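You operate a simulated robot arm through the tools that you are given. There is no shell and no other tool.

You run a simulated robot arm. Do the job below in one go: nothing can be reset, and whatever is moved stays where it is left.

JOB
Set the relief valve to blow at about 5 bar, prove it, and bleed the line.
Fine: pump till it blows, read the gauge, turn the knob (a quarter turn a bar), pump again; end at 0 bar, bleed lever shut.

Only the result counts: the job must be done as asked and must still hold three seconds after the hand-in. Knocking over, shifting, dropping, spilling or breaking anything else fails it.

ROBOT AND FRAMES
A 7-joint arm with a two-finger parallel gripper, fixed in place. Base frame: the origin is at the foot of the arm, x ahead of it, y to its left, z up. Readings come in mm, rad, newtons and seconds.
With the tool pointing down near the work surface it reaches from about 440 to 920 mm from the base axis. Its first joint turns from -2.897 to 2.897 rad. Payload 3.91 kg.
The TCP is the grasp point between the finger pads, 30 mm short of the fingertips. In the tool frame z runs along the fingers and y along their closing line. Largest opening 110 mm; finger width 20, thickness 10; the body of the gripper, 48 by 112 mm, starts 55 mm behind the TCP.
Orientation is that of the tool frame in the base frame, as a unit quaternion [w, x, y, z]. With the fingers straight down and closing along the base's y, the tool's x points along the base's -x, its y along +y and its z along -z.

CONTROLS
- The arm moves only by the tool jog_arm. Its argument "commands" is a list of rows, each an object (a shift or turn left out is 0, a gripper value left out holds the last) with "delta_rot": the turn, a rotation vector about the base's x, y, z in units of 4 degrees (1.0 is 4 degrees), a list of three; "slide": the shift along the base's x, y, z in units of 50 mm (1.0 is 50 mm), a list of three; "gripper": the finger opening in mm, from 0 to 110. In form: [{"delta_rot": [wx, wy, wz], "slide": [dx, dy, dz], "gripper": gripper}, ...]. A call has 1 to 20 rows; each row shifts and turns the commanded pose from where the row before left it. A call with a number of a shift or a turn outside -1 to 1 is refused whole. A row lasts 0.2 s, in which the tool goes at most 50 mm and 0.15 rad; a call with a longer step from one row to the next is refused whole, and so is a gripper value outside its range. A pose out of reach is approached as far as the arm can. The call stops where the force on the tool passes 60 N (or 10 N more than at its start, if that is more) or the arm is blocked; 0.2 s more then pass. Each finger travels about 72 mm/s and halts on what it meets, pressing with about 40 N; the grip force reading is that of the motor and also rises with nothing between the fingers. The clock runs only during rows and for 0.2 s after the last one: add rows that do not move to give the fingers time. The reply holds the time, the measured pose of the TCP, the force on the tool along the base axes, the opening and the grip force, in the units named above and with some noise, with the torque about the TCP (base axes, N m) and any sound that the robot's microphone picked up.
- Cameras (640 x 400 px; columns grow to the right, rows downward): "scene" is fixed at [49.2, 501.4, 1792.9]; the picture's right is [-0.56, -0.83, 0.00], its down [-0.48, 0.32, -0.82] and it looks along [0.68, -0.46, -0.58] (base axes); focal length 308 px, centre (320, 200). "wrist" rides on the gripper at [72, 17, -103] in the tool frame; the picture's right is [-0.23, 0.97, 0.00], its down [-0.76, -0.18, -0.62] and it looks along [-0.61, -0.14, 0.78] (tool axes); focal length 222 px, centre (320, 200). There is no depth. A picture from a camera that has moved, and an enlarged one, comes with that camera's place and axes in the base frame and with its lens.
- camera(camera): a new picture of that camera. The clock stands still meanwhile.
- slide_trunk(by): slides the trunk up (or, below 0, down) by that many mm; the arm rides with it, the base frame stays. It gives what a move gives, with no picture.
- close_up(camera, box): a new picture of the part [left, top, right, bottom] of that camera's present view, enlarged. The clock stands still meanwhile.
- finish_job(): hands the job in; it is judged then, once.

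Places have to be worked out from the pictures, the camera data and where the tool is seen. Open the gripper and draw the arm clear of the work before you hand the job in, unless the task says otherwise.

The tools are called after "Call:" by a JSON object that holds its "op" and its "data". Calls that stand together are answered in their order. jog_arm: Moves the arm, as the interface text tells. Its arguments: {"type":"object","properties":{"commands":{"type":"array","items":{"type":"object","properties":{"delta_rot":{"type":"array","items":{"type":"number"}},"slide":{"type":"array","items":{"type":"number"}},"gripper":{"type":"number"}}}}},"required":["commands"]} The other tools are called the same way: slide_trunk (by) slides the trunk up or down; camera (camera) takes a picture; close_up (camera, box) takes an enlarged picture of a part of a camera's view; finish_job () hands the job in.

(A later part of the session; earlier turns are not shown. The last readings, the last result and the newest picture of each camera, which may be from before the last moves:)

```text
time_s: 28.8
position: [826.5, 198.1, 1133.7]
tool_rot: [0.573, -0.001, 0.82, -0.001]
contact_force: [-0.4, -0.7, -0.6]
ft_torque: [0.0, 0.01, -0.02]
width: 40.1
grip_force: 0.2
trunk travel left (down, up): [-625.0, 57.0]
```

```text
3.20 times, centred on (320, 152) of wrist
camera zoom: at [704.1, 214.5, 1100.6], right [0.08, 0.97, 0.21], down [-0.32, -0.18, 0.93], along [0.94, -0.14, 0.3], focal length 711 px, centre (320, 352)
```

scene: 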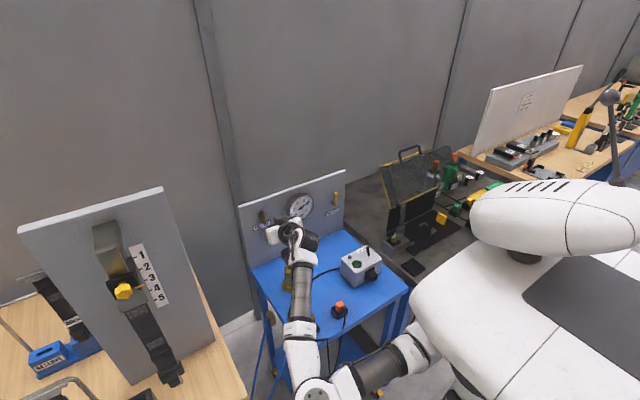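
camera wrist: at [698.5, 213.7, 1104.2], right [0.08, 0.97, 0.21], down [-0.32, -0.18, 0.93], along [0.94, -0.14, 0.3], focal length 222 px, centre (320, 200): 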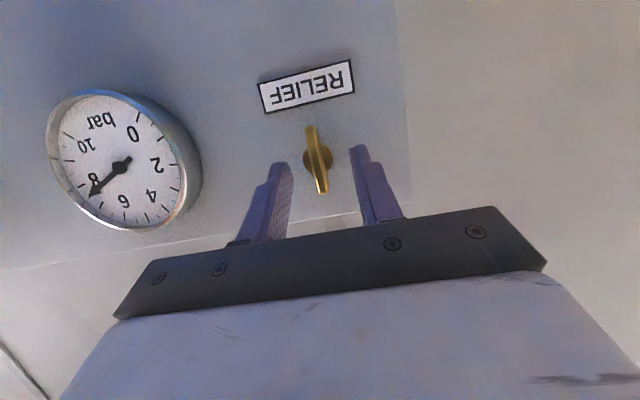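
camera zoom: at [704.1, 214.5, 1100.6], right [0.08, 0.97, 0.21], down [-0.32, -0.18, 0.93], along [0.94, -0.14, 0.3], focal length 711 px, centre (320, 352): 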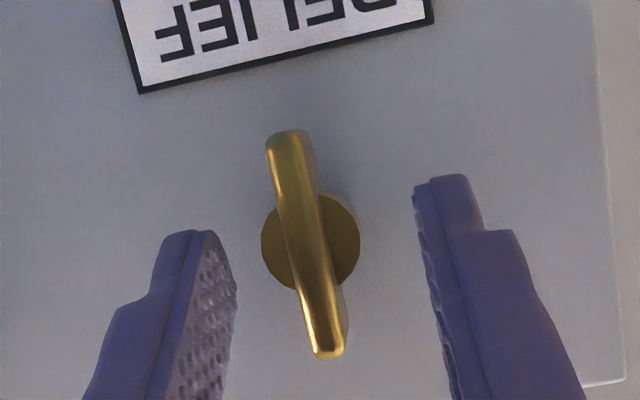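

No contact yet, and the hub (18 mm) sits behind the wing. I'll shift 1 mm to centre and close to see if the pads catch the wing.

Call:
{"op": "jog_arm", "data": {"commands": [{"slide": [0.04, -0.02, -0.015]}, {"gripper": 0}, {"gripper": 0}, {"gripper": 0}, {"gripper": 0}]}}

Call:
{"op": "close_up", "data": {"camera": "wrist", "box": [220, 90, 420, 215]}}

Call:
{"op": "close_up", "data": {"camera": "scene", "box": [244, 190, 324, 240]}}

```text
time_s: 30.0
position: [826.9, 194.7, 1133.3]
tool_rot: [0.573, 0.001, 0.819, -0.001]
contact_force: [-1.0, -9.2, -0.8]
ft_torque: [-0.08, -0.06, -0.27]
width: 21.9
grip_force: 39.9
trunk travel left (down, up): [-625.0, 57.0]
```

```text
3.20 times, centred on (320, 152) of wrist
camera zoom: at [705.9, 212.0, 1099.9], right [0.08, 0.97, 0.21], down [-0.32, -0.18, 0.93], along [0.94, -0.14, 0.3], focal length 711 px, centre (320, 352)
```

zoom: 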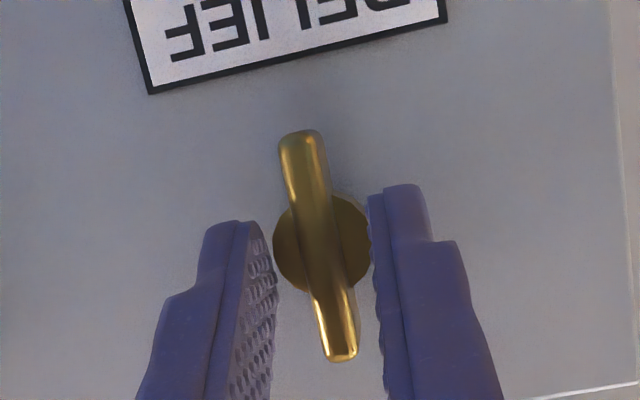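

```text
8.00 times, centred on (284, 215) of scene
camera zoom: at [49.2, 501.4, 1792.9], right [-0.56, -0.83, 0.0], down [-0.48, 0.32, -0.82], along [0.68, -0.46, -0.58], focal length 2466 px, centre (608, 80)
```

zoom: 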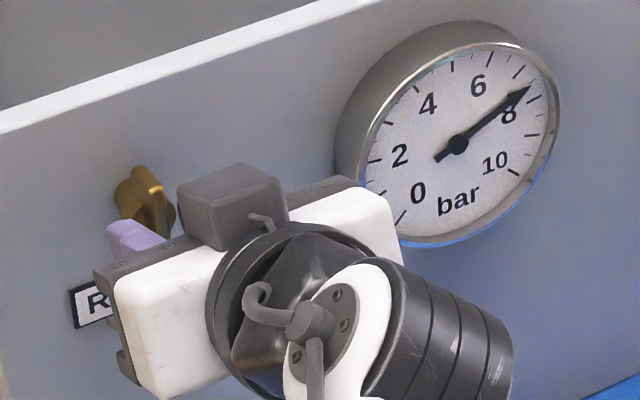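

At 21.9 mm the pads caught the hub rather than the wing. I'll open slightly, back off 4 mm along the tool, centre on y≈194.5, and close again.

Call:
{"op": "jog_arm", "data": {"commands": [{"gripper": 34}, {"gripper": 34}, {"slide": [-0.075, -0.01, 0.02], "gripper": 34}, {"gripper": 0}, {"gripper": 0}, {"gripper": 0}]}}

Call:
{"op": "close_up", "data": {"camera": "wrist", "box": [220, 90, 420, 215]}}

```text
time_s: 31.4
position: [824.4, 194.8, 1132.4]
tool_rot: [0.573, 0.0, 0.82, -0.001]
contact_force: [-2.3, -7.0, 0.2]
ft_torque: [-0.08, -0.68, -0.18]
width: 8.0
grip_force: 39.8
trunk travel left (down, up): [-625.0, 57.0]
```

```text
3.20 times, centred on (320, 152) of wrist
camera zoom: at [701.7, 212.1, 1100.5], right [0.08, 0.97, 0.21], down [-0.32, -0.18, 0.93], along [0.94, -0.14, 0.3], focal length 711 px, centre (320, 352)
```

zoom: 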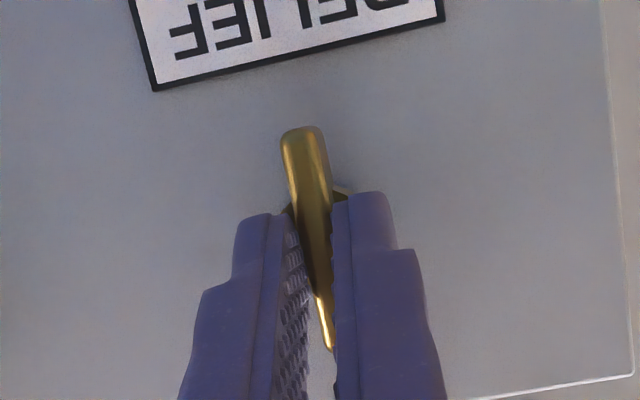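

The wing is gripped (8 mm). I'll turn counterclockwise as seen from the front (negative about x) by 24°, with a small arc correction, and watch whether the gauge falls.

Call:
{"op": "jog_arm", "data": {"commands": [{"delta_rot": [-1, 0, 0], "slide": [0, 0.0105, -0.0005]}, {"delta_rot": [-1, 0, 0], "slide": [0, 0.0105, -0.001]}, {"delta_rot": [-1, 0, 0], "slide": [0, 0.0105, -0.0015]}, {"delta_rot": [-1, 0, 0], "slide": [0, 0.01, -0.002]}, {"delta_rot": [-1, 0, 0], "slide": [0, 0.01, -0.003]}, {"delta_rot": [-1, 0, 0], "slide": [0, 0.0098, -0.004]}, {}]}}

Call:
{"op": "close_up", "data": {"camera": "wrist", "box": [220, 90, 420, 215]}}

Call:
{"op": "close_up", "data": {"camera": "scene", "box": [244, 190, 324, 240]}}

```text
time_s: 33.0
position: [823.0, 198.2, 1132.2]
tool_rot: [0.56, -0.119, 0.802, -0.172]
contact_force: [-13.5, -9.6, -0.7]
ft_torque: [-0.07, 0.83, -0.53]
width: 7.9
grip_force: 40.5
trunk travel left (down, up): [-625.0, 57.0]
```

```text
3.20 times, centred on (320, 152) of wrist
camera zoom: at [701.6, 200.5, 1095.9], right [0.08, 0.98, -0.2], down [-0.32, 0.22, 0.92], along [0.94, -0.01, 0.33], focal length 711 px, centre (320, 352)
```

zoom: 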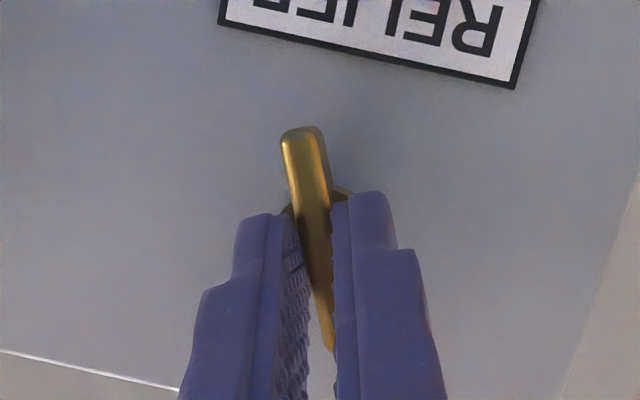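

```text
8.00 times, centred on (284, 215) of scene
camera zoom: at [49.2, 501.4, 1792.9], right [-0.56, -0.83, 0.0], down [-0.48, 0.32, -0.82], along [0.68, -0.46, -0.58], focal length 2466 px, centre (608, 80)
```

zoom: 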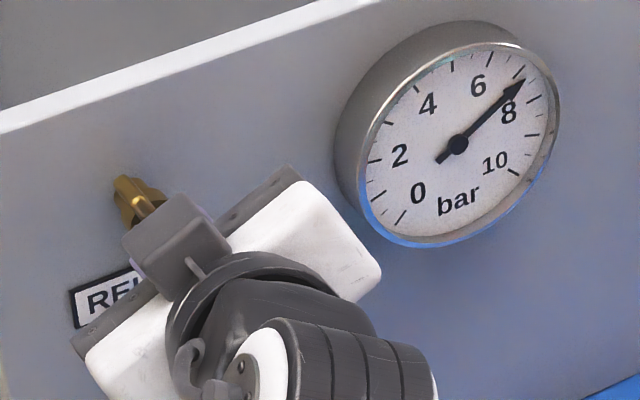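

The gauge dropped to about 7.25 bar, so counterclockwise lowers the setting. Continuing another 24° on the arc.

Call:
{"op": "jog_arm", "data": {"commands": [{"delta_rot": [-1, 0, 0], "slide": [0, 0.0094, -0.0046]}, {"delta_rot": [-1, 0, 0], "slide": [0, 0.009, -0.0052]}, {"delta_rot": [-1, 0, 0], "slide": [0, 0.0088, -0.0058]}, {"delta_rot": [-1, 0, 0], "slide": [0, 0.0082, -0.0064]}, {"delta_rot": [-1, 0, 0], "slide": [0, 0.0078, -0.007]}, {"delta_rot": [-1, 0, 0], "slide": [0, 0.0072, -0.0076]}, {}]}}

Call:
{"op": "camera", "data": {"camera": "wrist"}}

Call:
{"op": "camera", "data": {"camera": "scene"}}

Call:
{"op": "close_up", "data": {"camera": "scene", "box": [244, 190, 324, 240]}}

```text
time_s: 34.6
position: [823.9, 201.6, 1130.5]
tool_rot: [0.523, -0.233, 0.749, -0.334]
contact_force: [-7.5, -8.0, -0.5]
ft_torque: [-0.05, 0.46, -0.63]
width: 8.2
grip_force: 40.4
trunk travel left (down, up): [-625.0, 57.0]
```

```text
taken
camera wrist: at [701.7, 188.2, 1096.0], right [0.08, 0.81, -0.58], down [-0.32, 0.57, 0.75], along [0.94, 0.13, 0.31], focal length 222 px, centre (320, 200)
```

wrist: 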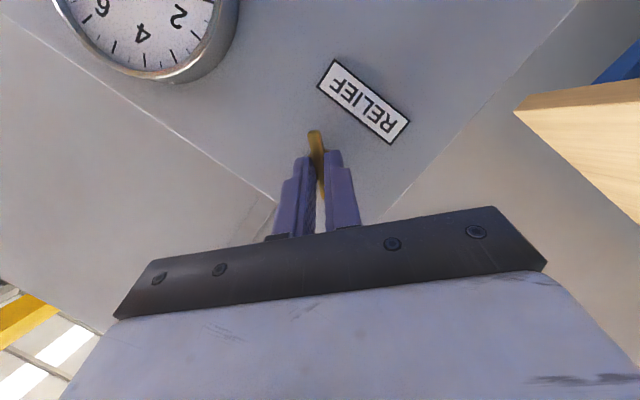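

```text
taken
```

scene: 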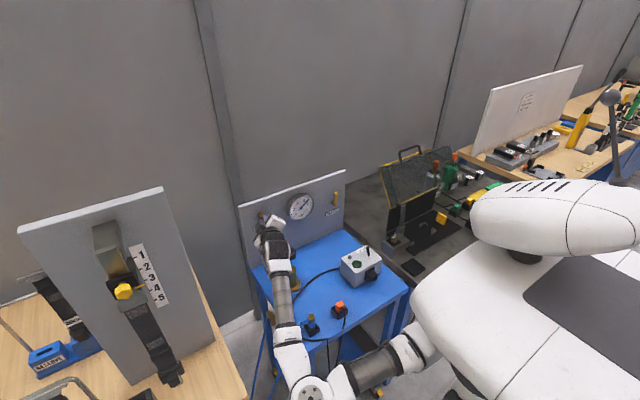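

```text
8.00 times, centred on (284, 215) of scene
camera zoom: at [49.2, 501.4, 1792.9], right [-0.56, -0.83, 0.0], down [-0.48, 0.32, -0.82], along [0.68, -0.46, -0.58], focal length 2466 px, centre (608, 80)
```

zoom: 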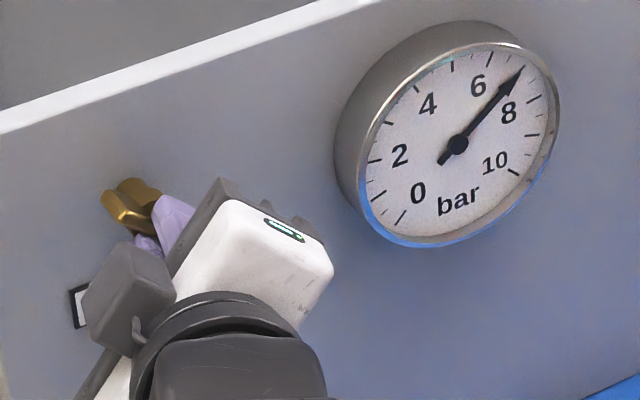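

Now about 7.0 bar after 48° of turn. Continuing another 40°, to about 88°.

Call:
{"op": "jog_arm", "data": {"commands": [{"delta_rot": [-1, 0, 0], "slide": [0, 0.0068, -0.008]}, {"delta_rot": [-1, 0, 0], "slide": [0, 0.0062, -0.0086]}, {"delta_rot": [-1, 0, 0], "slide": [0, 0.0056, -0.0088]}, {"delta_rot": [-1, 0, 0], "slide": [0, 0.0048, -0.0092]}, {"delta_rot": [-1, 0, 0], "slide": [0, 0.0042, -0.0096]}, {"delta_rot": [-1, 0, 0], "slide": [0, 0.0036, -0.0098]}, {"delta_rot": [-1, 0, 0], "slide": [0, 0.003, -0.0102]}, {"delta_rot": [-1, 0, 0], "slide": [0, 0.0022, -0.0102]}, {"delta_rot": [-1, 0, 0], "slide": [0, 0.0014, -0.0104]}, {"delta_rot": [-1, 0, 0], "slide": [0, 0.0007, -0.0104]}, {}]}}

Call:
{"op": "camera", "data": {"camera": "wrist"}}

Call:
{"op": "camera", "data": {"camera": "scene"}}

Call:
{"op": "close_up", "data": {"camera": "scene", "box": [244, 190, 324, 240]}}

```text
time_s: 37.0
position: [824.1, 204.9, 1124.7]
tool_rot: [0.412, -0.399, 0.589, -0.57]
contact_force: [-7.5, -5.8, 0.3]
ft_torque: [0.05, 0.14, 0.05]
width: 7.7
grip_force: 39.8
trunk travel left (down, up): [-625.0, 57.0]
```

```text
taken
camera wrist: at [701.7, 171.4, 1107.0], right [0.08, 0.24, -0.97], down [-0.32, 0.92, 0.21], along [0.94, 0.3, 0.15], focal length 222 px, centre (320, 200)
```

wrist: 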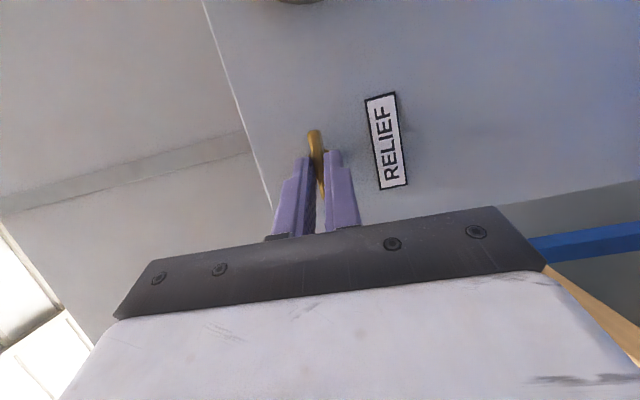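

```text
taken
```

scene: 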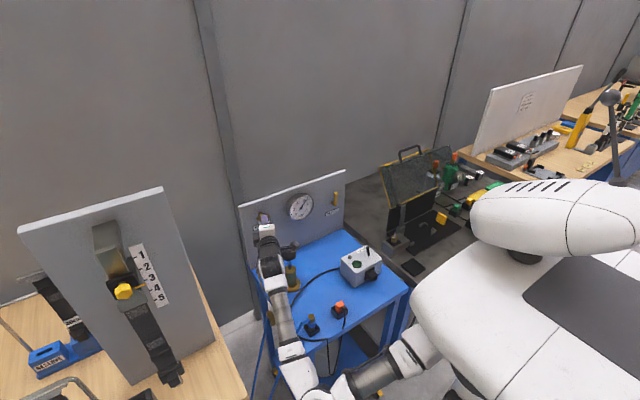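

```text
8.00 times, centred on (284, 215) of scene
camera zoom: at [49.2, 501.4, 1792.9], right [-0.56, -0.83, 0.0], down [-0.48, 0.32, -0.82], along [0.68, -0.46, -0.58], focal length 2466 px, centre (608, 80)
```

zoom: 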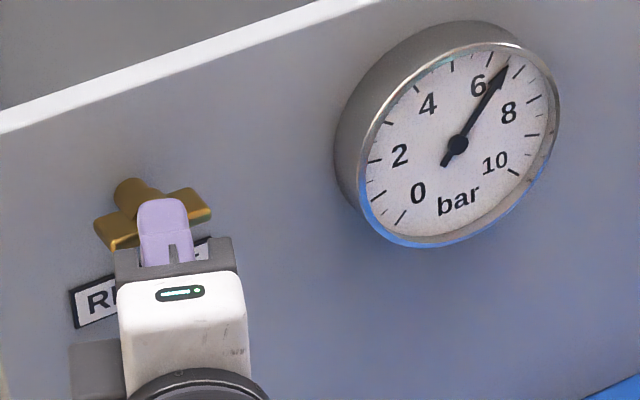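

After 88° of turn the gauge reads about 6.55 bar, as expected. I'll turn another 20°, then release and re-grasp with the tool rolled back 180°.

Call:
{"op": "jog_arm", "data": {"commands": [{"delta_rot": [-1, 0, 0], "slide": [0, 0, -0.0104]}, {"delta_rot": [-1, 0, 0], "slide": [0, -0.0007, -0.0104]}, {"delta_rot": [-1, 0, 0], "slide": [0, -0.0014, -0.0104]}, {"delta_rot": [-1, 0, 0], "slide": [0, -0.0022, -0.0102]}, {"delta_rot": [-1, 0, 0], "slide": [0, -0.003, -0.0102]}, {}]}}

Call:
{"op": "camera", "data": {"camera": "scene"}}

Call:
{"op": "close_up", "data": {"camera": "scene", "box": [244, 190, 324, 240]}}

```text
time_s: 38.4
position: [823.6, 203.2, 1121.6]
tool_rot: [-0.336, 0.464, -0.482, 0.664]
contact_force: [-19.2, -3.4, -0.5]
ft_torque: [0.11, 0.46, 0.27]
width: 7.9
grip_force: 40.0
trunk travel left (down, up): [-625.0, 57.0]
```

```text
taken
```

scene: 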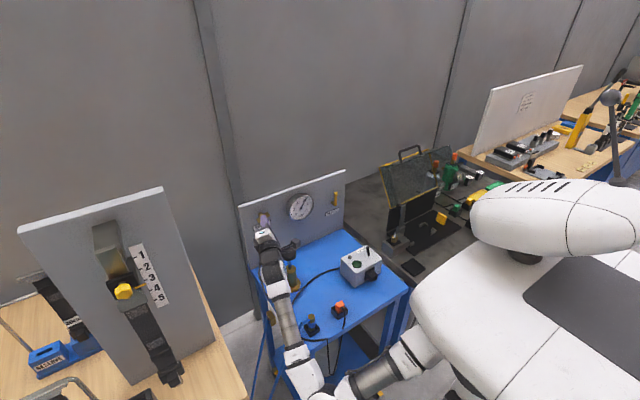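

```text
8.00 times, centred on (284, 215) of scene
camera zoom: at [49.2, 501.4, 1792.9], right [-0.56, -0.83, 0.0], down [-0.48, 0.32, -0.82], along [0.68, -0.46, -0.58], focal length 2466 px, centre (608, 80)
```

zoom: 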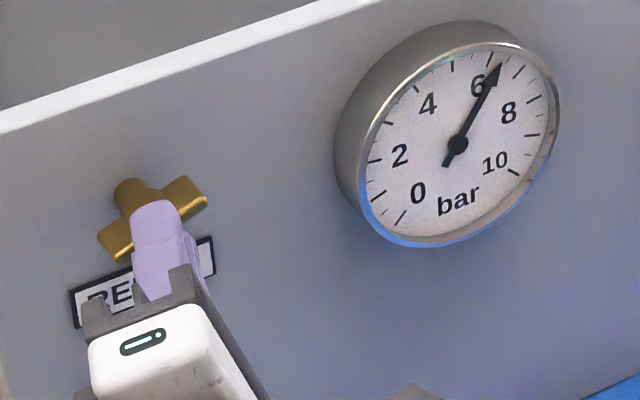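

About 6.35 bar now, with roughly 121° left to turn. I'll open, back off 25 mm along the tool axis, and roll back +108° along the arc.

Call:
{"op": "jog_arm", "data": {"commands": [{"gripper": 40}, {"gripper": 40}, {"slide": [-0.235, 0.08, -0.027]}, {"slide": [-0.235, 0.08, -0.027]}, {}]}}

Call:
{"op": "close_up", "data": {"camera": "scene", "box": [244, 190, 324, 240]}}

Call:
{"op": "camera", "data": {"camera": "wrist"}}

```text
time_s: 39.6
position: [801.2, 210.9, 1119.3]
tool_rot: [-0.336, 0.464, -0.481, 0.664]
contact_force: [1.3, 1.2, 0.5]
ft_torque: [-0.02, 0.02, 0.02]
width: 40.2
grip_force: 0.1
trunk travel left (down, up): [-625.0, 57.0]
```

```text
8.00 times, centred on (284, 215) of scene
camera zoom: at [49.2, 501.4, 1792.9], right [-0.56, -0.83, 0.0], down [-0.48, 0.32, -0.82], along [0.68, -0.46, -0.58], focal length 2466 px, centre (608, 80)
```

zoom: 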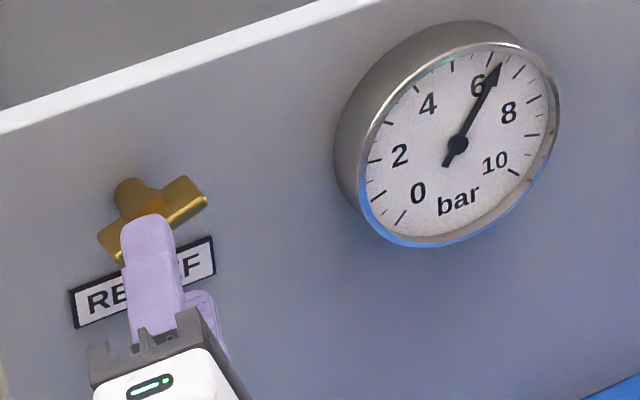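

```text
taken
camera wrist: at [679.2, 174.9, 1113.7], right [0.08, -0.1, -0.99], down [-0.32, 0.94, -0.12], along [0.94, 0.33, 0.04], focal length 222 px, centre (320, 200)
```

wrist: 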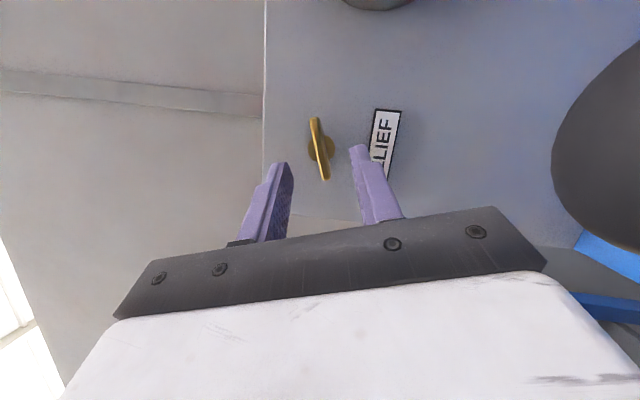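

Clean release. Rolling back through +80° now.

Call:
{"op": "jog_arm", "data": {"commands": [{"delta_rot": [1, 0, 0], "slide": [0, -0.0123, 0.017]}, {"delta_rot": [1, 0, 0], "slide": [0, -0.0123, 0.017]}, {"delta_rot": [1, 0, 0], "slide": [0, -0.0123, 0.017]}, {"delta_rot": [1, 0, 0], "slide": [0, -0.0123, 0.017]}, {"delta_rot": [1, 0, 0], "slide": [0, -0.0123, 0.017]}, {"delta_rot": [1, 0, 0], "slide": [0, -0.0123, 0.017]}, {"delta_rot": [1, 0, 0], "slide": [0, -0.0123, 0.017]}, {"delta_rot": [1, 0, 0], "slide": [0, -0.0123, 0.017]}, {"delta_rot": [1, 0, 0], "slide": [0, -0.0123, 0.017]}, {"delta_rot": [1, 0, 0], "slide": [0, -0.0123, 0.017]}, {"delta_rot": [1, 0, 0], "slide": [0, -0.0123, 0.017]}, {"delta_rot": [1, 0, 0], "slide": [0, -0.0123, 0.017]}, {"delta_rot": [1, 0, 0], "slide": [0, -0.0123, 0.017]}, {"delta_rot": [1, 0, 0], "slide": [0, -0.0123, 0.017]}, {"delta_rot": [1, 0, 0], "slide": [0, -0.0123, 0.017]}, {"delta_rot": [1, 0, 0], "slide": [0, -0.0123, 0.017]}, {"delta_rot": [1, 0, 0], "slide": [0, -0.0123, 0.017]}, {"delta_rot": [1, 0, 0], "slide": [0, -0.0123, 0.017]}, {"delta_rot": [1, 0, 0], "slide": [0, -0.0123, 0.017]}, {"delta_rot": [1, 0, 0], "slide": [0, -0.0123, 0.017]}]}}

Call:
{"op": "jog_arm", "data": {"commands": [{"delta_rot": [1, 0, 0], "slide": [0, -0.0123, 0.017]}, {"delta_rot": [1, 0, 0], "slide": [0, -0.0123, 0.017]}, {"delta_rot": [1, 0, 0], "slide": [0, -0.0123, 0.017]}, {"delta_rot": [1, 0, 0], "slide": [0, -0.0123, 0.017]}, {"delta_rot": [1, 0, 0], "slide": [0, -0.0123, 0.017]}, {"delta_rot": [1, 0, 0], "slide": [0, -0.0123, 0.017]}, {"delta_rot": [1, 0, 0], "slide": [0, -0.0123, 0.017]}, {"delta_rot": [1, 0, 0], "slide": [0, -0.0184, -0.0134]}, {"delta_rot": [1, 0, 0], "slide": [0, -0.0184, -0.0134]}, {"delta_rot": [1, 0, 0], "slide": [0, -0.0184, -0.0134]}, {"delta_rot": [1, 0, 0], "slide": [0, -0.0184, -0.0134]}, {"delta_rot": [1, 0, 0], "slide": [0, -0.0184, -0.0134]}, {"delta_rot": [1, 0, 0], "slide": [0, -0.0184, -0.0134]}]}}

Call:
{"op": "camera", "data": {"camera": "scene"}}

Call:
{"op": "camera", "data": {"camera": "wrist"}}

```text
time_s: 43.8
position: [800.6, 199.1, 1138.0]
tool_rot: [0.556, -0.139, 0.795, -0.198]
contact_force: [-0.8, 0.2, -0.2]
ft_torque: [0.02, 0.03, 0.0]
width: 40.2
grip_force: 0.1
trunk travel left (down, up): [-625.0, 57.0]
```

```text
time_s: 46.6
position: [801.5, 189.1, 1138.3]
tool_rot: [0.56, 0.12, 0.802, 0.169]
contact_force: [0.4, 0.4, 0.7]
ft_torque: [0.01, 0.0, 0.0]
width: 39.8
grip_force: 0.0
trunk travel left (down, up): [-625.0, 57.0]
```

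```text
taken
```

scene: 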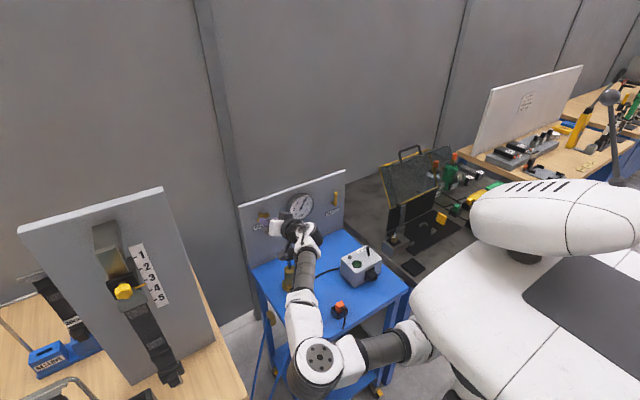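

```text
taken
camera wrist: at [678.9, 217.5, 1116.7], right [0.08, 0.8, 0.59], down [-0.32, -0.54, 0.78], along [0.94, -0.25, 0.22], focal length 222 px, centre (320, 200)
```

wrist: 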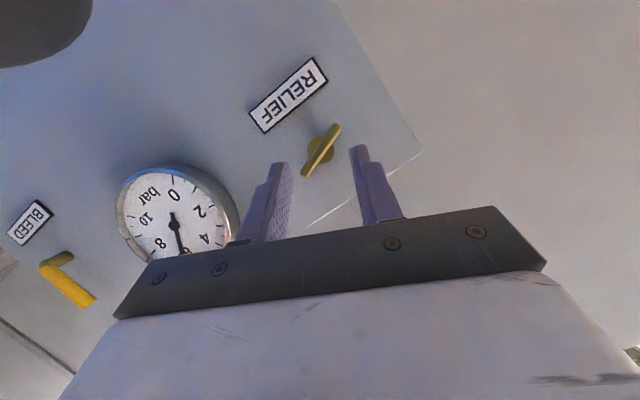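

Rolling the remaining 48°, to about -72°.

Call:
{"op": "jog_arm", "data": {"commands": [{"delta_rot": [1, 0, 0], "slide": [0, -0.0184, -0.0134]}, {"delta_rot": [1, 0, 0], "slide": [0, -0.0184, -0.0134]}, {"delta_rot": [1, 0, 0], "slide": [0, -0.0184, -0.0134]}, {"delta_rot": [1, 0, 0], "slide": [0, -0.0184, -0.0134]}, {"delta_rot": [1, 0, 0], "slide": [0, -0.0184, -0.0134]}, {"delta_rot": [1, 0, 0], "slide": [0, -0.0184, -0.0134]}, {"delta_rot": [1, 0, 0], "slide": [0, -0.0184, -0.0134]}, {"delta_rot": [1, 0, 0], "slide": [0, -0.0184, -0.0134]}, {"delta_rot": [1, 0, 0], "slide": [0, -0.0184, -0.0134]}, {"delta_rot": [1, 0, 0], "slide": [0, -0.0184, -0.0134]}, {"delta_rot": [1, 0, 0], "slide": [0, -0.0184, -0.0134]}, {"delta_rot": [1, 0, 0], "slide": [0, -0.0184, -0.0134]}, {}]}}

Call:
{"op": "camera", "data": {"camera": "scene"}}

Call:
{"op": "close_up", "data": {"camera": "wrist", "box": [220, 90, 420, 215]}}

```text
time_s: 49.4
position: [800.8, 179.1, 1131.6]
tool_rot: [0.475, 0.32, 0.68, 0.458]
contact_force: [0.5, 0.0, -0.1]
ft_torque: [-0.01, 0.01, -0.02]
width: 40.1
grip_force: 0.2
out of reach, approached as far as the arm can: row 12
trunk travel left (down, up): [-625.0, 57.0]
```

```text
taken
```

scene: 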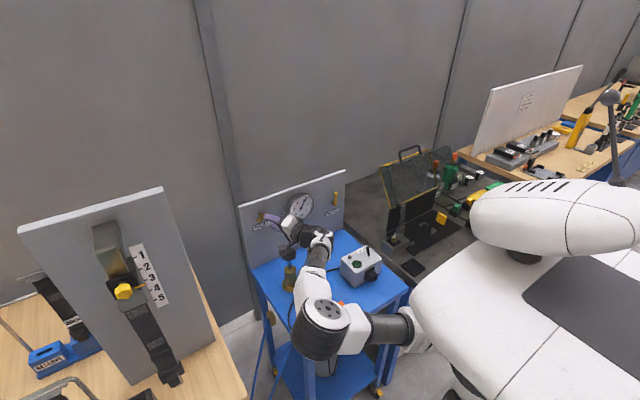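

```text
3.20 times, centred on (320, 152) of wrist
camera zoom: at [679.3, 215.7, 1135.3], right [0.08, 0.17, 0.98], down [-0.32, -0.93, 0.18], along [0.94, -0.33, -0.02], focal length 711 px, centre (320, 352)
```

zoom: 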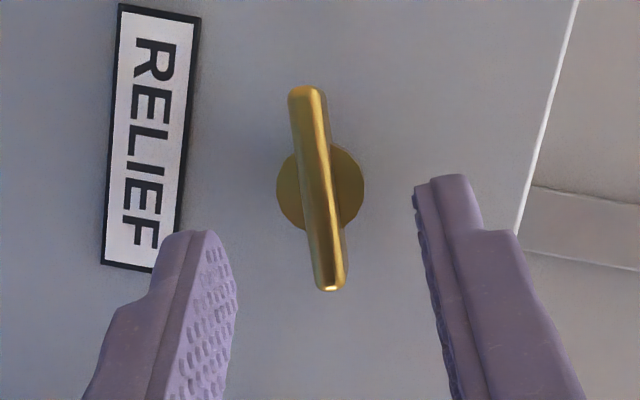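

The roll reached about -68° (a joint limit), and the wing is well aligned between the fingers. I'll advance along the tool axis and close on it.

Call:
{"op": "jog_arm", "data": {"commands": [{"slide": [0.23, 0.09, -0.033]}, {"slide": [0.22, 0.09, -0.033]}, {}, {"gripper": 0}, {"gripper": 0}, {"gripper": 0}, {"gripper": 0}]}}

Call:
{"op": "close_up", "data": {"camera": "wrist", "box": [220, 90, 420, 215]}}

Call:
{"op": "close_up", "data": {"camera": "scene", "box": [244, 190, 324, 240]}}

```text
time_s: 51.0
position: [821.3, 192.2, 1126.5]
tool_rot: [0.473, 0.321, 0.683, 0.456]
contact_force: [-14.0, -8.8, 0.1]
ft_torque: [-0.11, 0.39, -0.56]
width: 7.7
grip_force: 40.0
out of reach, approached as far as the arm can: row 2
trunk travel left (down, up): [-625.0, 57.0]
```

```text
3.20 times, centred on (320, 152) of wrist
camera zoom: at [699.6, 228.4, 1130.5], right [0.09, 0.17, 0.98], down [-0.32, -0.93, 0.19], along [0.94, -0.33, -0.02], focal length 711 px, centre (320, 352)
```

zoom: 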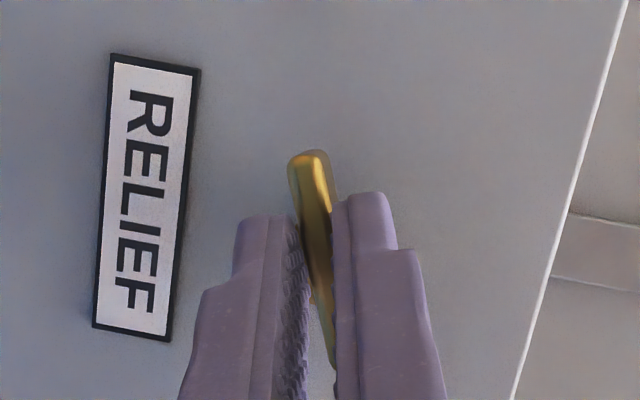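

```text
8.00 times, centred on (284, 215) of scene
camera zoom: at [49.2, 501.4, 1792.9], right [-0.56, -0.83, 0.0], down [-0.48, 0.32, -0.82], along [0.68, -0.46, -0.58], focal length 2466 px, centre (608, 80)
```

zoom: 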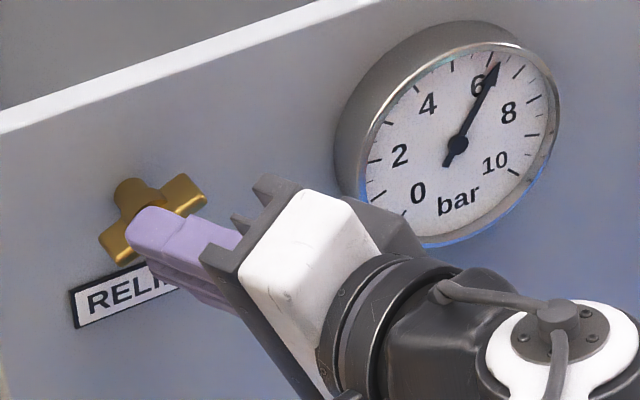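

The wing is gripped again (7.7 mm). Turning counterclockwise 40° with the small arc correction, then checking.

Call:
{"op": "jog_arm", "data": {"commands": [{"delta_rot": [-1, 0, 0], "slide": [0, 0.003, 0.0048]}, {"delta_rot": [-1, 0, 0], "slide": [0, 0.003, 0.0048]}, {"delta_rot": [-1, 0, 0], "slide": [0, 0.003, 0.0048]}, {"delta_rot": [-1, 0, 0], "slide": [0, 0.003, 0.0048]}, {"delta_rot": [-1, 0, 0], "slide": [0, 0.003, 0.0048]}, {"delta_rot": [-1, 0, 0], "slide": [0, 0.0044, 0.0035]}, {"delta_rot": [-1, 0, 0], "slide": [0, 0.0044, 0.0035]}, {"delta_rot": [-1, 0, 0], "slide": [0, 0.0044, 0.0035]}, {"delta_rot": [-1, 0, 0], "slide": [0, 0.0044, 0.0035]}, {"delta_rot": [-1, 0, 0], "slide": [0, 0.0044, 0.0035]}, {}]}}

Call:
{"op": "close_up", "data": {"camera": "wrist", "box": [220, 90, 420, 215]}}

Call:
{"op": "close_up", "data": {"camera": "scene", "box": [244, 190, 324, 240]}}

```text
time_s: 53.4
position: [821.9, 192.8, 1127.7]
tool_rot: [0.553, 0.139, 0.798, 0.196]
contact_force: [-10.5, -11.1, -0.6]
ft_torque: [-0.07, 0.25, -0.5]
width: 7.8
grip_force: 39.6
trunk travel left (down, up): [-625.0, 57.0]
```

```text
3.20 times, centred on (320, 152) of wrist
camera zoom: at [699.7, 223.4, 1108.1], right [0.08, 0.76, 0.64], down [-0.32, -0.59, 0.74], along [0.94, -0.27, 0.19], focal length 711 px, centre (320, 352)
```

zoom: 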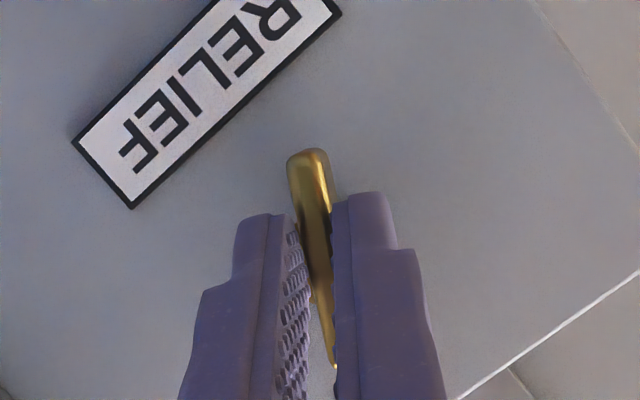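

```text
8.00 times, centred on (284, 215) of scene
camera zoom: at [49.2, 501.4, 1792.9], right [-0.56, -0.83, 0.0], down [-0.48, 0.32, -0.82], along [0.68, -0.46, -0.58], focal length 2466 px, centre (608, 80)
```

zoom: 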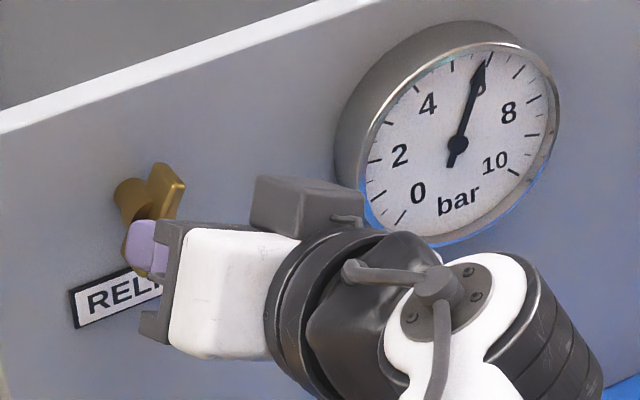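

About 5.9 bar now. Continuing another 60°.

Call:
{"op": "jog_arm", "data": {"commands": [{"delta_rot": [-1, 0, 0], "slide": [0, 0.0054, 0.0018]}, {"delta_rot": [-1, 0, 0], "slide": [0, 0.0054, 0.0018]}, {"delta_rot": [-1, 0, 0], "slide": [0, 0.0054, 0.0018]}, {"delta_rot": [-1, 0, 0], "slide": [0, 0.0054, 0.0018]}, {"delta_rot": [-1, 0, 0], "slide": [0, 0.0054, 0.0018]}, {"delta_rot": [-1, 0, 0], "slide": [0, 0.0057, -0.0002]}, {"delta_rot": [-1, 0, 0], "slide": [0, 0.0057, -0.0002]}, {"delta_rot": [-1, 0, 0], "slide": [0, 0.0057, -0.0002]}, {"delta_rot": [-1, 0, 0], "slide": [0, 0.0057, -0.0002]}, {"delta_rot": [-1, 0, 0], "slide": [0, 0.0057, -0.0002]}, {"delta_rot": [-1, 0, 0], "slide": [0, 0.0053, -0.0021]}, {"delta_rot": [-1, 0, 0], "slide": [0, 0.0053, -0.0021]}, {"delta_rot": [-1, 0, 0], "slide": [0, 0.0053, -0.0021]}, {"delta_rot": [-1, 0, 0], "slide": [0, 0.0053, -0.0021]}, {"delta_rot": [-1, 0, 0], "slide": [0, 0.0053, -0.0021]}, {}]}}

Call:
{"op": "close_up", "data": {"camera": "wrist", "box": [220, 90, 420, 215]}}

Call:
{"op": "close_up", "data": {"camera": "scene", "box": [283, 190, 319, 214]}}

```text
time_s: 56.8
position: [823.0, 196.5, 1127.7]
tool_rot: [0.548, -0.158, 0.789, -0.227]
contact_force: [-12.9, -15.1, -0.7]
ft_torque: [0.0, 0.83, -0.53]
width: 7.9
grip_force: 40.3
trunk travel left (down, up): [-625.0, 57.0]
```

```text
3.20 times, centred on (320, 152) of wrist
camera zoom: at [700.0, 194.4, 1092.8], right [0.08, 0.94, -0.34], down [-0.32, 0.34, 0.88], along [0.94, 0.04, 0.33], focal length 711 px, centre (320, 352)
```

zoom: 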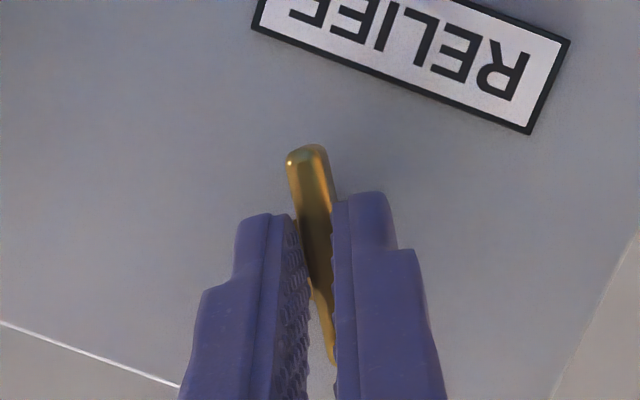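

```text
16.00 times, centred on (301, 202) of scene
camera zoom: at [49.2, 501.4, 1792.9], right [-0.56, -0.83, 0.0], down [-0.48, 0.32, -0.82], along [0.68, -0.46, -0.58], focal length 4931 px, centre (624, 168)
```

zoom: 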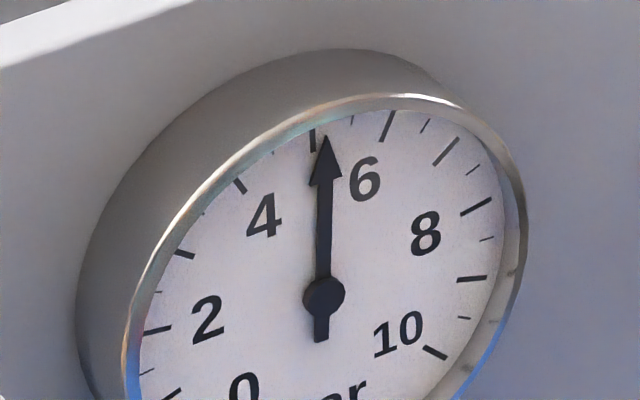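

The gauge reads about 5.15 bar after roughly 212° of total turn. I'll turn another 13° and re-read.

Call:
{"op": "jog_arm", "data": {"commands": [{"delta_rot": [-1, 0, 0], "slide": [0, 0.0042, -0.0038]}, {"delta_rot": [-1, 0, 0], "slide": [0, 0.0042, -0.0038]}, {"delta_rot": [-1, 0, 0], "slide": [0, 0.0042, -0.0038]}, {"delta_rot": [-0.3, 0, 0]}, {}, {}]}}

Call:
{"op": "close_up", "data": {"camera": "scene", "box": [283, 190, 319, 214]}}

Call:
{"op": "camera", "data": {"camera": "wrist"}}

```text
time_s: 58.2
position: [822.3, 196.8, 1127.1]
tool_rot: [0.527, -0.221, 0.758, -0.315]
contact_force: [-5.7, -14.0, 0.6]
ft_torque: [0.01, 0.3, -0.18]
width: 7.8
grip_force: 39.6
trunk travel left (down, up): [-625.0, 57.0]
```

```text
16.00 times, centred on (301, 202) of scene
camera zoom: at [49.2, 501.4, 1792.9], right [-0.56, -0.83, 0.0], down [-0.48, 0.32, -0.82], along [0.68, -0.46, -0.58], focal length 4931 px, centre (624, 168)
```

zoom: 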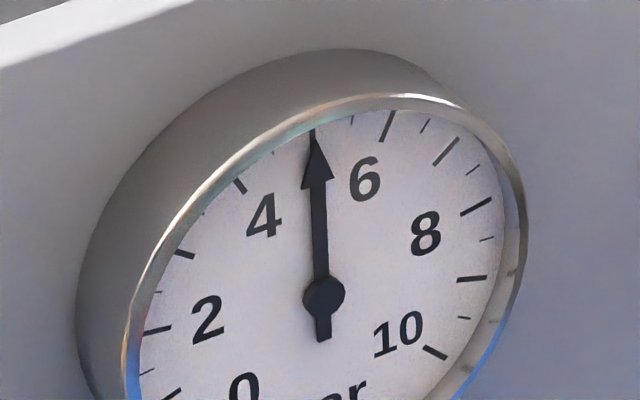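

```text
taken
camera wrist: at [700.1, 187.0, 1093.6], right [0.08, 0.84, -0.54], down [-0.32, 0.54, 0.78], along [0.94, 0.11, 0.31], focal length 222 px, centre (320, 200)
```

wrist: 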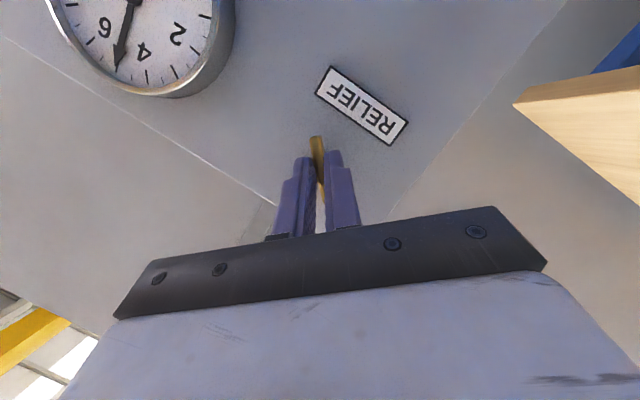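

The needle now sits on 5.0 bar. I'll release the knob, back off, and start the return to a tool-down pose.

Call:
{"op": "jog_arm", "data": {"commands": [{"gripper": 40}, {"gripper": 40}, {"gripper": 40}, {"slide": [-0.3, 0.08, 0.076]}, {"slide": [-0.4, 0.1, 0.1]}, {"slide": [-0.5, 0.12, 0.12]}, {}]}}

Call:
{"op": "close_up", "data": {"camera": "scene", "box": [283, 190, 319, 214]}}

Call:
{"op": "camera", "data": {"camera": "scene"}}

Call:
{"op": "close_up", "data": {"camera": "wrist", "box": [160, 0, 480, 200]}}

```text
time_s: 59.8
position: [761.1, 213.0, 1145.6]
tool_rot: [0.528, -0.221, 0.757, -0.316]
contact_force: [0.0, 0.5, 0.8]
ft_torque: [-0.01, -0.02, -0.02]
width: 40.0
grip_force: 0.0
trunk travel left (down, up): [-625.0, 57.0]
```

```text
16.00 times, centred on (301, 202) of scene
camera zoom: at [49.2, 501.4, 1792.9], right [-0.56, -0.83, 0.0], down [-0.48, 0.32, -0.82], along [0.68, -0.46, -0.58], focal length 4931 px, centre (624, 168)
```

zoom: 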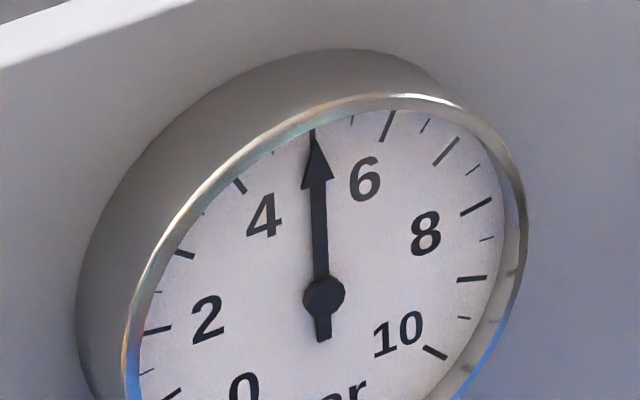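

```text
taken
```

scene: 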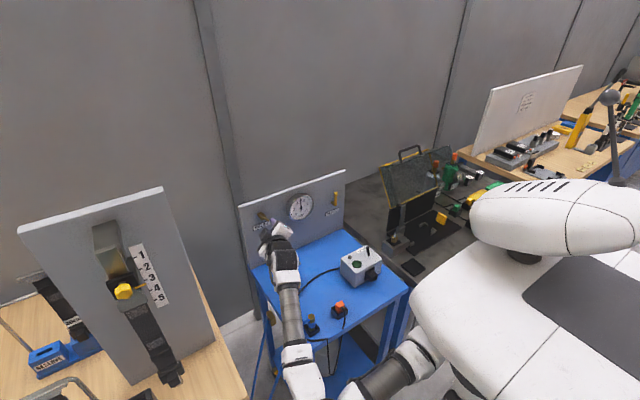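

```text
2.00 times, centred on (320, 100) of wrist
camera zoom: at [639.4, 201.7, 1110.9], right [0.08, 0.84, -0.54], down [-0.32, 0.54, 0.78], along [0.94, 0.11, 0.31], focal length 444 px, centre (320, 400)
```

zoom: 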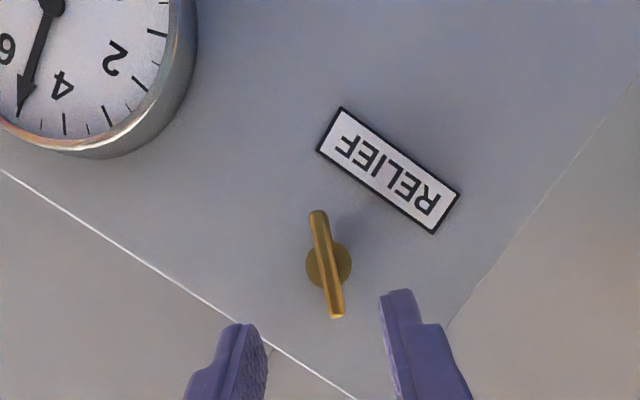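

The setting holds at 5.0 bar after release. Rolling back to level while rising clear.

Call:
{"op": "jog_arm", "data": {"commands": [{"delta_rot": [1, 0, 0], "slide": [-0.06, -0.078, 0.09]}, {"delta_rot": [1, 0, 0], "slide": [-0.06, -0.078, 0.09]}, {"delta_rot": [1, 0, 0], "slide": [-0.06, -0.078, 0.09]}, {"delta_rot": [1, 0, 0], "slide": [-0.06, -0.078, 0.09]}, {"delta_rot": [1, 0, 0], "slide": [-0.06, -0.078, 0.09]}, {"delta_rot": [1, 0, 0], "slide": [-0.06, -0.078, 0.09]}, {"delta_rot": [1, 0, 0], "slide": [-0.06, -0.078, 0.09]}, {"delta_rot": [1, 0, 0], "slide": [-0.06, -0.078, 0.09]}, {"delta_rot": [1, 0, 0], "slide": [-0.06, -0.078, 0.09]}, {"delta_rot": [1, 0, 0], "slide": [-0.06, -0.078, 0.09]}, {"delta_rot": [1, 0, 0], "slide": [-0.06, -0.078, 0.09]}, {"delta_rot": [0.35, 0, 0]}]}}

Call:
{"op": "jog_arm", "data": {"commands": [{"delta_rot": [0, 1, 0]}, {"delta_rot": [0, 1, 0]}, {"delta_rot": [0, 1, 0]}, {"delta_rot": [0, 1, 0]}, {"delta_rot": [0, 1, 0]}, {"delta_rot": [0, 1, 0]}, {"delta_rot": [0, 1, 0]}, {"delta_rot": [0, 1, 0]}, {"delta_rot": [0, 1, 0]}, {"delta_rot": [0, 1, 0]}, {"delta_rot": [0, 1, 0]}, {"delta_rot": [0, 1, 0]}, {"delta_rot": [0, 1, 0]}, {"delta_rot": [0, 1, 0]}, {"delta_rot": [0, 1, 0], "gripper": 110}, {"delta_rot": [0, 1, 0]}, {"delta_rot": [0, 1, 0]}, {"delta_rot": [0, 0.5, 0]}]}}

Call:
{"op": "camera", "data": {"camera": "scene"}}

Call:
{"op": "camera", "data": {"camera": "wrist"}}

```text
time_s: 62.4
position: [727.6, 171.7, 1195.4]
tool_rot: [0.572, 0.001, 0.82, 0.001]
contact_force: [-0.2, 0.0, 0.4]
ft_torque: [-0.04, -0.01, -0.03]
width: 39.9
grip_force: 0.1
trunk travel left (down, up): [-625.0, 57.0]
```

```text
time_s: 66.2
position: [729.7, 172.6, 1194.9]
tool_rot: [-0.002, 0.001, 1.0, 0.0]
contact_force: [-0.6, -0.7, 0.5]
ft_torque: [0.02, 0.0, 0.02]
width: 110.2
grip_force: 0.0
trunk travel left (down, up): [-625.0, 57.0]
```

```text
taken
```

scene: 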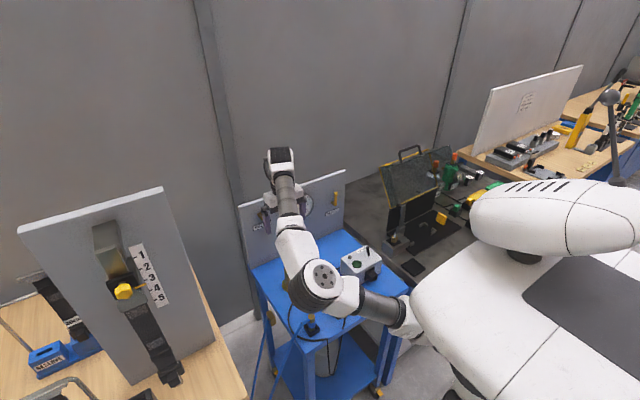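

```text
taken
camera wrist: at [656.2, 188.7, 1298.2], right [0.23, 0.97, 0.0], down [0.76, -0.18, 0.62], along [0.6, -0.14, -0.78], focal length 222 px, centre (320, 200)
```

wrist: 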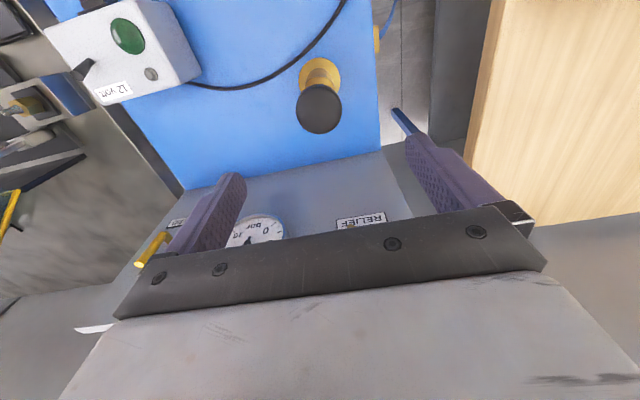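

The head is centred under the tool. Descending to straddle it, then gripping.

Call:
{"op": "jog_arm", "data": {"commands": [{"slide": [0, -0.04, -0.7]}, {"slide": [0, 0, -0.7]}, {"slide": [0, 0, -0.7]}, {"slide": [0, 0, -0.6]}, {"slide": [0, 0, -0.46]}, {}, {"gripper": 35}, {"gripper": 35}, {"gripper": 35}, {"gripper": 35}]}}

Call:
{"op": "close_up", "data": {"camera": "scene", "box": [260, 170, 340, 220]}}

```text
time_s: 68.4
position: [727.9, 170.4, 1035.4]
tool_rot: [-0.002, 0.0, 1.0, 0.0]
contact_force: [-1.5, 3.2, -0.4]
ft_torque: [0.06, -0.11, 0.1]
width: 51.2
grip_force: 40.2
trunk travel left (down, up): [-625.0, 57.0]
```

```text
8.00 times, centred on (300, 195) of scene
camera zoom: at [49.2, 501.4, 1792.9], right [-0.56, -0.83, 0.0], down [-0.48, 0.32, -0.82], along [0.68, -0.46, -0.58], focal length 2466 px, centre (480, 240)
```

zoom: 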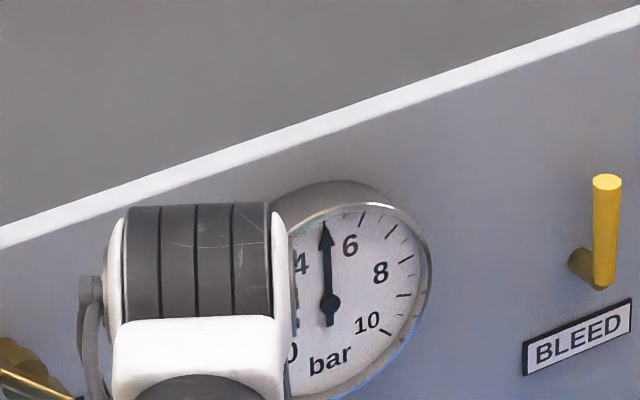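

Head gripped and the gauge is at 5. I'll pump a full stroke down in steps and check that it stays at about 5 bar while blowing.

Call:
{"op": "jog_arm", "data": {"commands": [{"slide": [0, 0, -0.3]}, {"slide": [0, 0, -0.3]}, {"slide": [0, 0, -0.1]}]}}

Call:
{"op": "close_up", "data": {"camera": "scene", "box": [283, 190, 319, 214]}}

Call:
{"op": "jog_arm", "data": {"commands": [{"slide": [0, 0, -0.2]}, {"slide": [0, 0, -0.2]}, {"slide": [0, 0, -0.08]}, {}]}}

Call:
{"op": "close_up", "data": {"camera": "scene", "box": [283, 190, 319, 214]}}

```text
time_s: 69.2
position: [726.5, 169.0, 1001.3]
tool_rot: [-0.001, 0.001, 1.0, 0.0]
contact_force: [3.2, 5.1, 14.7]
ft_torque: [-0.02, -1.1, 0.05]
width: 51.1
grip_force: 39.6
trunk travel left (down, up): [-625.0, 57.0]
```

```text
16.00 times, centred on (301, 202) of scene
camera zoom: at [49.2, 501.4, 1792.9], right [-0.56, -0.83, 0.0], down [-0.48, 0.32, -0.82], along [0.68, -0.46, -0.58], focal length 4931 px, centre (624, 168)
```

zoom: 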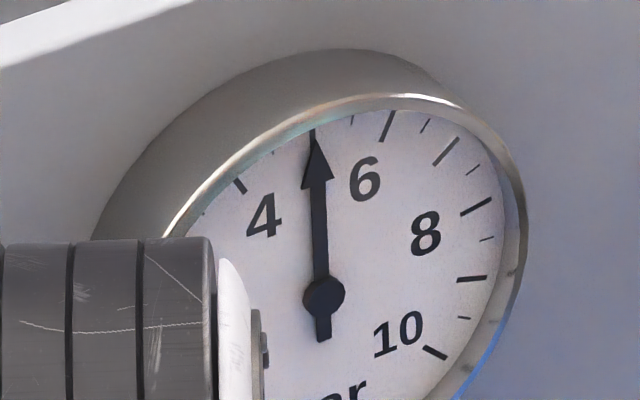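

```text
time_s: 70.2
position: [726.9, 170.6, 979.6]
tool_rot: [0.0, 0.001, 1.0, 0.0]
contact_force: [0.6, 9.1, 30.3]
ft_torque: [0.08, -0.03, 0.04]
width: 51.2
grip_force: 39.9
trunk travel left (down, up): [-625.0, 57.0]
```

```text
16.00 times, centred on (301, 202) of scene
camera zoom: at [49.2, 501.4, 1792.9], right [-0.56, -0.83, 0.0], down [-0.48, 0.32, -0.82], along [0.68, -0.46, -0.58], focal length 4931 px, centre (624, 168)
```

zoom: 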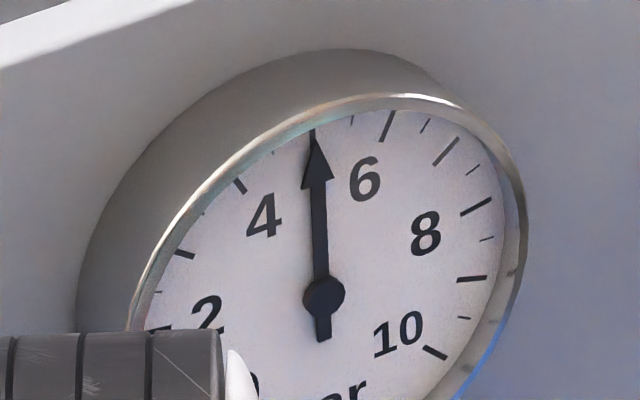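

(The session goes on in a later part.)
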